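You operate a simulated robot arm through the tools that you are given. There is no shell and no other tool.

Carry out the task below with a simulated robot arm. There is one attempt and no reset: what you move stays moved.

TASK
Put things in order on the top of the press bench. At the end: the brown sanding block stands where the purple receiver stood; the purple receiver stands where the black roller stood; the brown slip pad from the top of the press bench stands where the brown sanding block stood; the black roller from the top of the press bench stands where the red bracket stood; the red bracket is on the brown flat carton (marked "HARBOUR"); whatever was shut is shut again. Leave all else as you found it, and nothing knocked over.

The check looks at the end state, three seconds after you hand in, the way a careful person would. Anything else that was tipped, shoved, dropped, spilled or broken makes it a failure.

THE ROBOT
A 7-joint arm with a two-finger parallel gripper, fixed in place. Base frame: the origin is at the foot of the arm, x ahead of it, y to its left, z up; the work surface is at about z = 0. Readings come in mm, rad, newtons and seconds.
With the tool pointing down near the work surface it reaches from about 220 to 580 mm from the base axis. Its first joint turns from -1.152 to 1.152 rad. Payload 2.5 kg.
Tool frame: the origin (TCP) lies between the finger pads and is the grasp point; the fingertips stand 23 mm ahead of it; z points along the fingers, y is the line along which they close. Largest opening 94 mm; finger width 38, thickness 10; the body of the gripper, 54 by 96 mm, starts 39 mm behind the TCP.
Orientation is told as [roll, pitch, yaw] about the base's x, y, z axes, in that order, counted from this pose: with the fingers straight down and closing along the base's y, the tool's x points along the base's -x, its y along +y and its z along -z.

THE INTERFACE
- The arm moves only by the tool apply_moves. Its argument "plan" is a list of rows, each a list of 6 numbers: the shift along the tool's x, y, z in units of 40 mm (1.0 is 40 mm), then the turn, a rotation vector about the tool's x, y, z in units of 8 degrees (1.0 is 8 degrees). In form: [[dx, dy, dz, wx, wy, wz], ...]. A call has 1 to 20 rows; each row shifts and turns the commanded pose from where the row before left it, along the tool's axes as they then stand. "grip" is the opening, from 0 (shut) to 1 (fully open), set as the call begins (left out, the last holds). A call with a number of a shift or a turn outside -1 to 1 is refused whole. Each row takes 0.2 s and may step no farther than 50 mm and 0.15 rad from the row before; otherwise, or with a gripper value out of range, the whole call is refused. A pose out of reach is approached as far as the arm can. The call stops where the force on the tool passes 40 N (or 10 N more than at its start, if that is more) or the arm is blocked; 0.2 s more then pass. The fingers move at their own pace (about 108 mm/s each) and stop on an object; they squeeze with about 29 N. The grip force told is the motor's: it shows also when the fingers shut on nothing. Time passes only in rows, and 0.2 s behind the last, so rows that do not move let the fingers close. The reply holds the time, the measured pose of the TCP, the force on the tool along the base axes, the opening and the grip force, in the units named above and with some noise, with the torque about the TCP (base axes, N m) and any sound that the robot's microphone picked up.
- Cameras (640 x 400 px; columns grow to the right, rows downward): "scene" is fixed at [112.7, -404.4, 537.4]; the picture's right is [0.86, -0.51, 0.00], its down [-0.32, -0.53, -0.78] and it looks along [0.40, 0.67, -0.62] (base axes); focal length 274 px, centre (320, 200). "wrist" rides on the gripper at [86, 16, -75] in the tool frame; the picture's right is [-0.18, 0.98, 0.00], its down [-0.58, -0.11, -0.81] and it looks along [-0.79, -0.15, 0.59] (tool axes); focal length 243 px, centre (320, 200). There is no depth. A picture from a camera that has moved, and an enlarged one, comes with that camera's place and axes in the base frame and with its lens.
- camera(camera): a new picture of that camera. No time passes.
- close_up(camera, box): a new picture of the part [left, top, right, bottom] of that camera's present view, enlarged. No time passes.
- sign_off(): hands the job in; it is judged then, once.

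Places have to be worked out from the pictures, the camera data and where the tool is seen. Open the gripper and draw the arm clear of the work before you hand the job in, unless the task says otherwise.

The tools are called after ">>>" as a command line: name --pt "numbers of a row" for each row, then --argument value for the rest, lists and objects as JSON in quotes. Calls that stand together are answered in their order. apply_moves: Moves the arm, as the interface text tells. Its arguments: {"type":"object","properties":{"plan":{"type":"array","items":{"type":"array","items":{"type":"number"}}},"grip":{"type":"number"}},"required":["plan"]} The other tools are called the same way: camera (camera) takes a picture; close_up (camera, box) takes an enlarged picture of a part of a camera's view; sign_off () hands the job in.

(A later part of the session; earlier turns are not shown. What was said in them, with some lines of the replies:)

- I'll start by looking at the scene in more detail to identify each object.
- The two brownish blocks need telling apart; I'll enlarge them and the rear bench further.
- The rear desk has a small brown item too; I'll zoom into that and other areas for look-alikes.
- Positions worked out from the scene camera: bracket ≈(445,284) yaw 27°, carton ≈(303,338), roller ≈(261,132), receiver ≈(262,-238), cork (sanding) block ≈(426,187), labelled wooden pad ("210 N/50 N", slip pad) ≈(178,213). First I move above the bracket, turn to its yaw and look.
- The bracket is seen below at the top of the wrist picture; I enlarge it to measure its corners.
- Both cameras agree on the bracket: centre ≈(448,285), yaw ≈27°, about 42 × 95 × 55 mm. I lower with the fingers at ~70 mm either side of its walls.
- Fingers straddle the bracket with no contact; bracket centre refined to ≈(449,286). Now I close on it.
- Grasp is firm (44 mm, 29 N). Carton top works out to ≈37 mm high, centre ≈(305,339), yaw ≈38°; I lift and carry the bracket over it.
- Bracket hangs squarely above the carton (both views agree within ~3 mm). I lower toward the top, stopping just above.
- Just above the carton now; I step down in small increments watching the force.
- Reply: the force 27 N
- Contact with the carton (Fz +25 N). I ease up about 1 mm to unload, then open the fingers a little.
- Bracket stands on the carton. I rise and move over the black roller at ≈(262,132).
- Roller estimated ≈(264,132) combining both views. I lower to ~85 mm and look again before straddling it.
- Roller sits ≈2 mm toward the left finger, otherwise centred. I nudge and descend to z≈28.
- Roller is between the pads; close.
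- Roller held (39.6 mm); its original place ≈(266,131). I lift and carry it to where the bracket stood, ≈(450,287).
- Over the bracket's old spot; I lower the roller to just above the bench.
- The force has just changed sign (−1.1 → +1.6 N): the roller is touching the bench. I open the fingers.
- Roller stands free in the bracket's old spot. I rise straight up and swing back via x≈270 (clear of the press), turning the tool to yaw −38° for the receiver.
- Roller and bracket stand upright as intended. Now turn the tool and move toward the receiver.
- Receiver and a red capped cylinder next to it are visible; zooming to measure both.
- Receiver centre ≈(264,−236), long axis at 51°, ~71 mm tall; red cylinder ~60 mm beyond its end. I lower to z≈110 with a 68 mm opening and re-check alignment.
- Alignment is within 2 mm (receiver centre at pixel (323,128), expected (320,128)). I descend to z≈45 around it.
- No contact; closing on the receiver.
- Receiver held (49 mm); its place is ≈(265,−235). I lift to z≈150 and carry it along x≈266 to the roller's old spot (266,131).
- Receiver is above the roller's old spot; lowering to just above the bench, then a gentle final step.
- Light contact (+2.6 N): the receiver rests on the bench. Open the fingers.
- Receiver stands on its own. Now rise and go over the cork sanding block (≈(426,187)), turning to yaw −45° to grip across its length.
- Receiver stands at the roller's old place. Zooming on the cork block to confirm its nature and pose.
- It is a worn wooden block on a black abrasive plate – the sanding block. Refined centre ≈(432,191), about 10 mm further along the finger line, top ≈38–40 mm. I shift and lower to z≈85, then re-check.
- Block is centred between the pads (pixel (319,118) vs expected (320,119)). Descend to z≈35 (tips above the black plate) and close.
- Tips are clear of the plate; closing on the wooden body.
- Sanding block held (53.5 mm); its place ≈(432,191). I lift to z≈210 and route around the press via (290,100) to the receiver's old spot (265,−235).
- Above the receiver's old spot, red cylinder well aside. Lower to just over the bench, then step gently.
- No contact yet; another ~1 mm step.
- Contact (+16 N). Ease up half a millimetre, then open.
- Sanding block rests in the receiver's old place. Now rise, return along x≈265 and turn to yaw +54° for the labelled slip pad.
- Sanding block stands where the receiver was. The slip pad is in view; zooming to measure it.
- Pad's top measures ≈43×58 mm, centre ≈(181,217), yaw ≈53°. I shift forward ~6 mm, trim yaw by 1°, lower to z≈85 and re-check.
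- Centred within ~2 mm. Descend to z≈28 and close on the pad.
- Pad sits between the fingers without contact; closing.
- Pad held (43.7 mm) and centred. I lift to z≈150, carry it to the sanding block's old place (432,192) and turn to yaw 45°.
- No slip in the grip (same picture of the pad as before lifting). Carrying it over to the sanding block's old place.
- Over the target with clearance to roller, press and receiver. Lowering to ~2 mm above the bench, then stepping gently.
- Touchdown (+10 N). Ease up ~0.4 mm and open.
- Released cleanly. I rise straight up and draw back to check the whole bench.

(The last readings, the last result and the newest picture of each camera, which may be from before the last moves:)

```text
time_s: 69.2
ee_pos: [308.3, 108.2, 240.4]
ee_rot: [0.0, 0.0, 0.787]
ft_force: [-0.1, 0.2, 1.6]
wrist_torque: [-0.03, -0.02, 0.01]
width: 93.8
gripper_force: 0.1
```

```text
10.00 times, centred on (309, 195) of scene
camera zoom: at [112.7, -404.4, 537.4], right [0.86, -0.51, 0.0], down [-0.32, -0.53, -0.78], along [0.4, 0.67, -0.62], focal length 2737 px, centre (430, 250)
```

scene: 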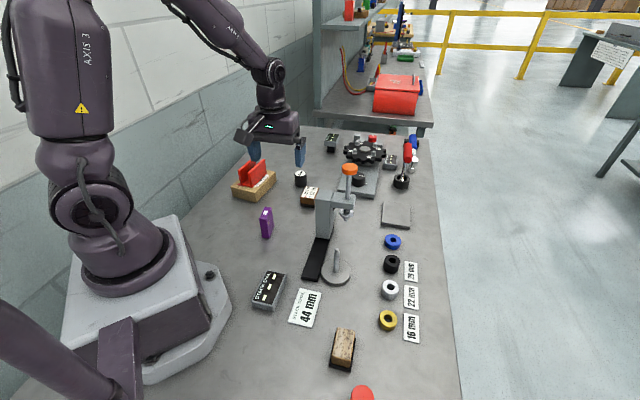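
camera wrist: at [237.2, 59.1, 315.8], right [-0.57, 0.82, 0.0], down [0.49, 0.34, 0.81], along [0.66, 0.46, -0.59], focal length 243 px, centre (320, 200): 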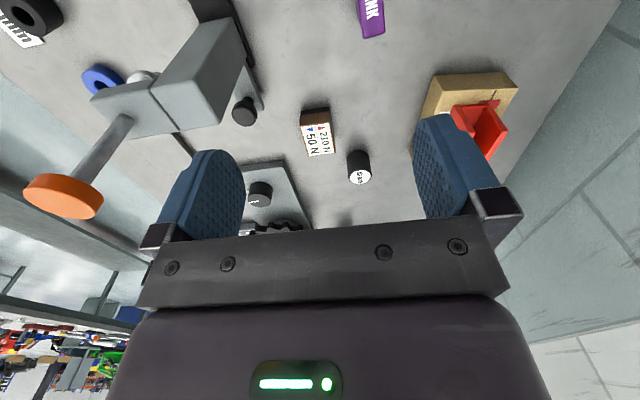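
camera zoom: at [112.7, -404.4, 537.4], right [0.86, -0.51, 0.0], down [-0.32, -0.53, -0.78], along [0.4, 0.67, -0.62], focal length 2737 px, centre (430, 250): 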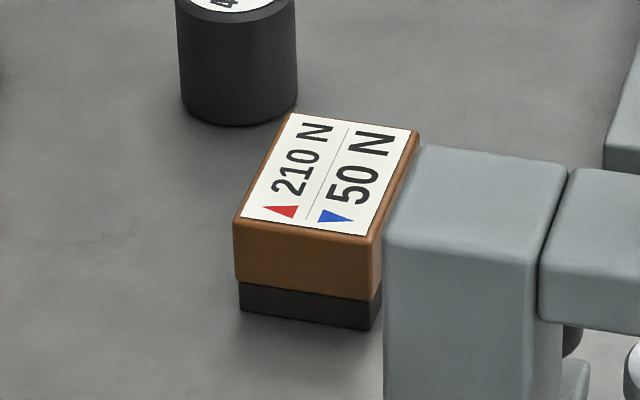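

Everything stands upright and in place; I compare the carton with its first picture to make sure it didn't shift, and raise the arm further.

>>> apply_moves --pt "0.3 -0.6 -0.5 0 0 0" --pt "0.3 -0.6 -0.5 0 0 0" --pt "0 0 0 0 0 0" --grip 1.0

>>> close_up --camera "scene" --box '[200, 130, 360, 230]'

>>> close_up --camera "scene" --box '[230, 210, 390, 310]'

>>> camera --camera "scene"

```text
time_s: 70.0
ee_pos: [326.5, 57.2, 282.4]
ee_rot: [-0.001, 0.0, 0.787]
ft_force: [0.8, -0.4, 0.7]
wrist_torque: [0.03, 0.01, -0.03]
width: 93.8
gripper_force: 0.1
```

```text
4.00 times, centred on (280, 180) of scene
camera zoom: at [112.7, -404.5, 537.4], right [0.86, -0.51, 0.0], down [-0.32, -0.53, -0.78], along [0.4, 0.67, -0.62], focal length 1095 px, centre (480, 280)
```

zoom: 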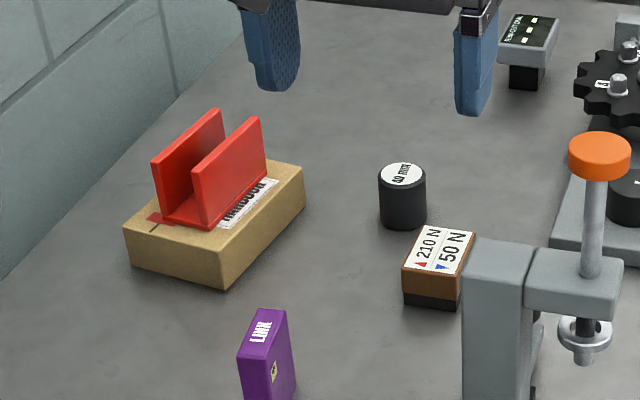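

```text
4.00 times, centred on (310, 260) of scene
camera zoom: at [112.7, -404.5, 537.4], right [0.86, -0.51, 0.0], down [-0.32, -0.53, -0.78], along [0.4, 0.67, -0.62], focal length 1095 px, centre (360, -40)
```

zoom: 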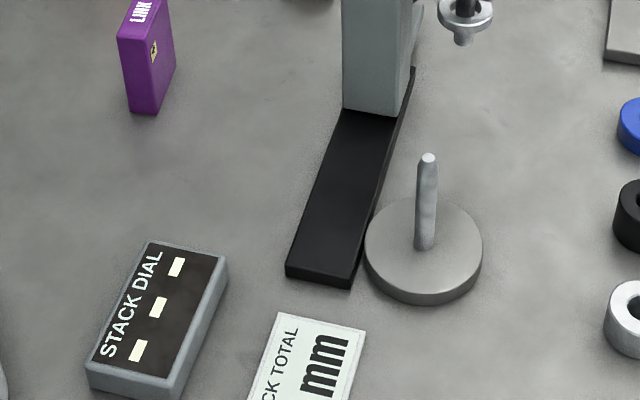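

```text
taken
```

scene: 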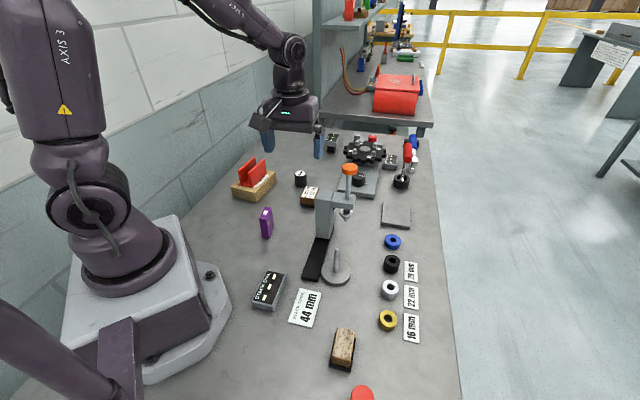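

All five moves check out. The carton hasn't shifted, every object stands upright in its target place, nothing was opened, the gripper is open and the arm is clear. Handing in.

>>> sign_off

```text
The job is handed in.
```

All five moves are done and the job is handed in. The final pictures showed every object upright in its new place, within a few millimetres as far as the cameras can tell.

| Object | Now stands |
|---|---|
| Red bracket | on the HARBOUR carton |
| Black roller (40 mm) | where the red bracket stood |
| Purple receiver (LINK) | where the black roller stood |
| Brown sanding block | where the purple receiver stood |
| Brown slip pad | where the brown sanding block stood |

- **Which block was which:** neither brown block carries its name. I took the wooden block labelled "210 N / 50 N" as the slip pad, and the worn block on the black plate as the sanding block. If that is the wrong way round, those two are swapped.
- **Shut items:** I opened nothing, so there was nothing to close again.
- **Everything else:** the carton has not shifted and the press was not touched. The other items look undisturbed in the pictures, the gripper is open, and the arm is raised clear of the work.
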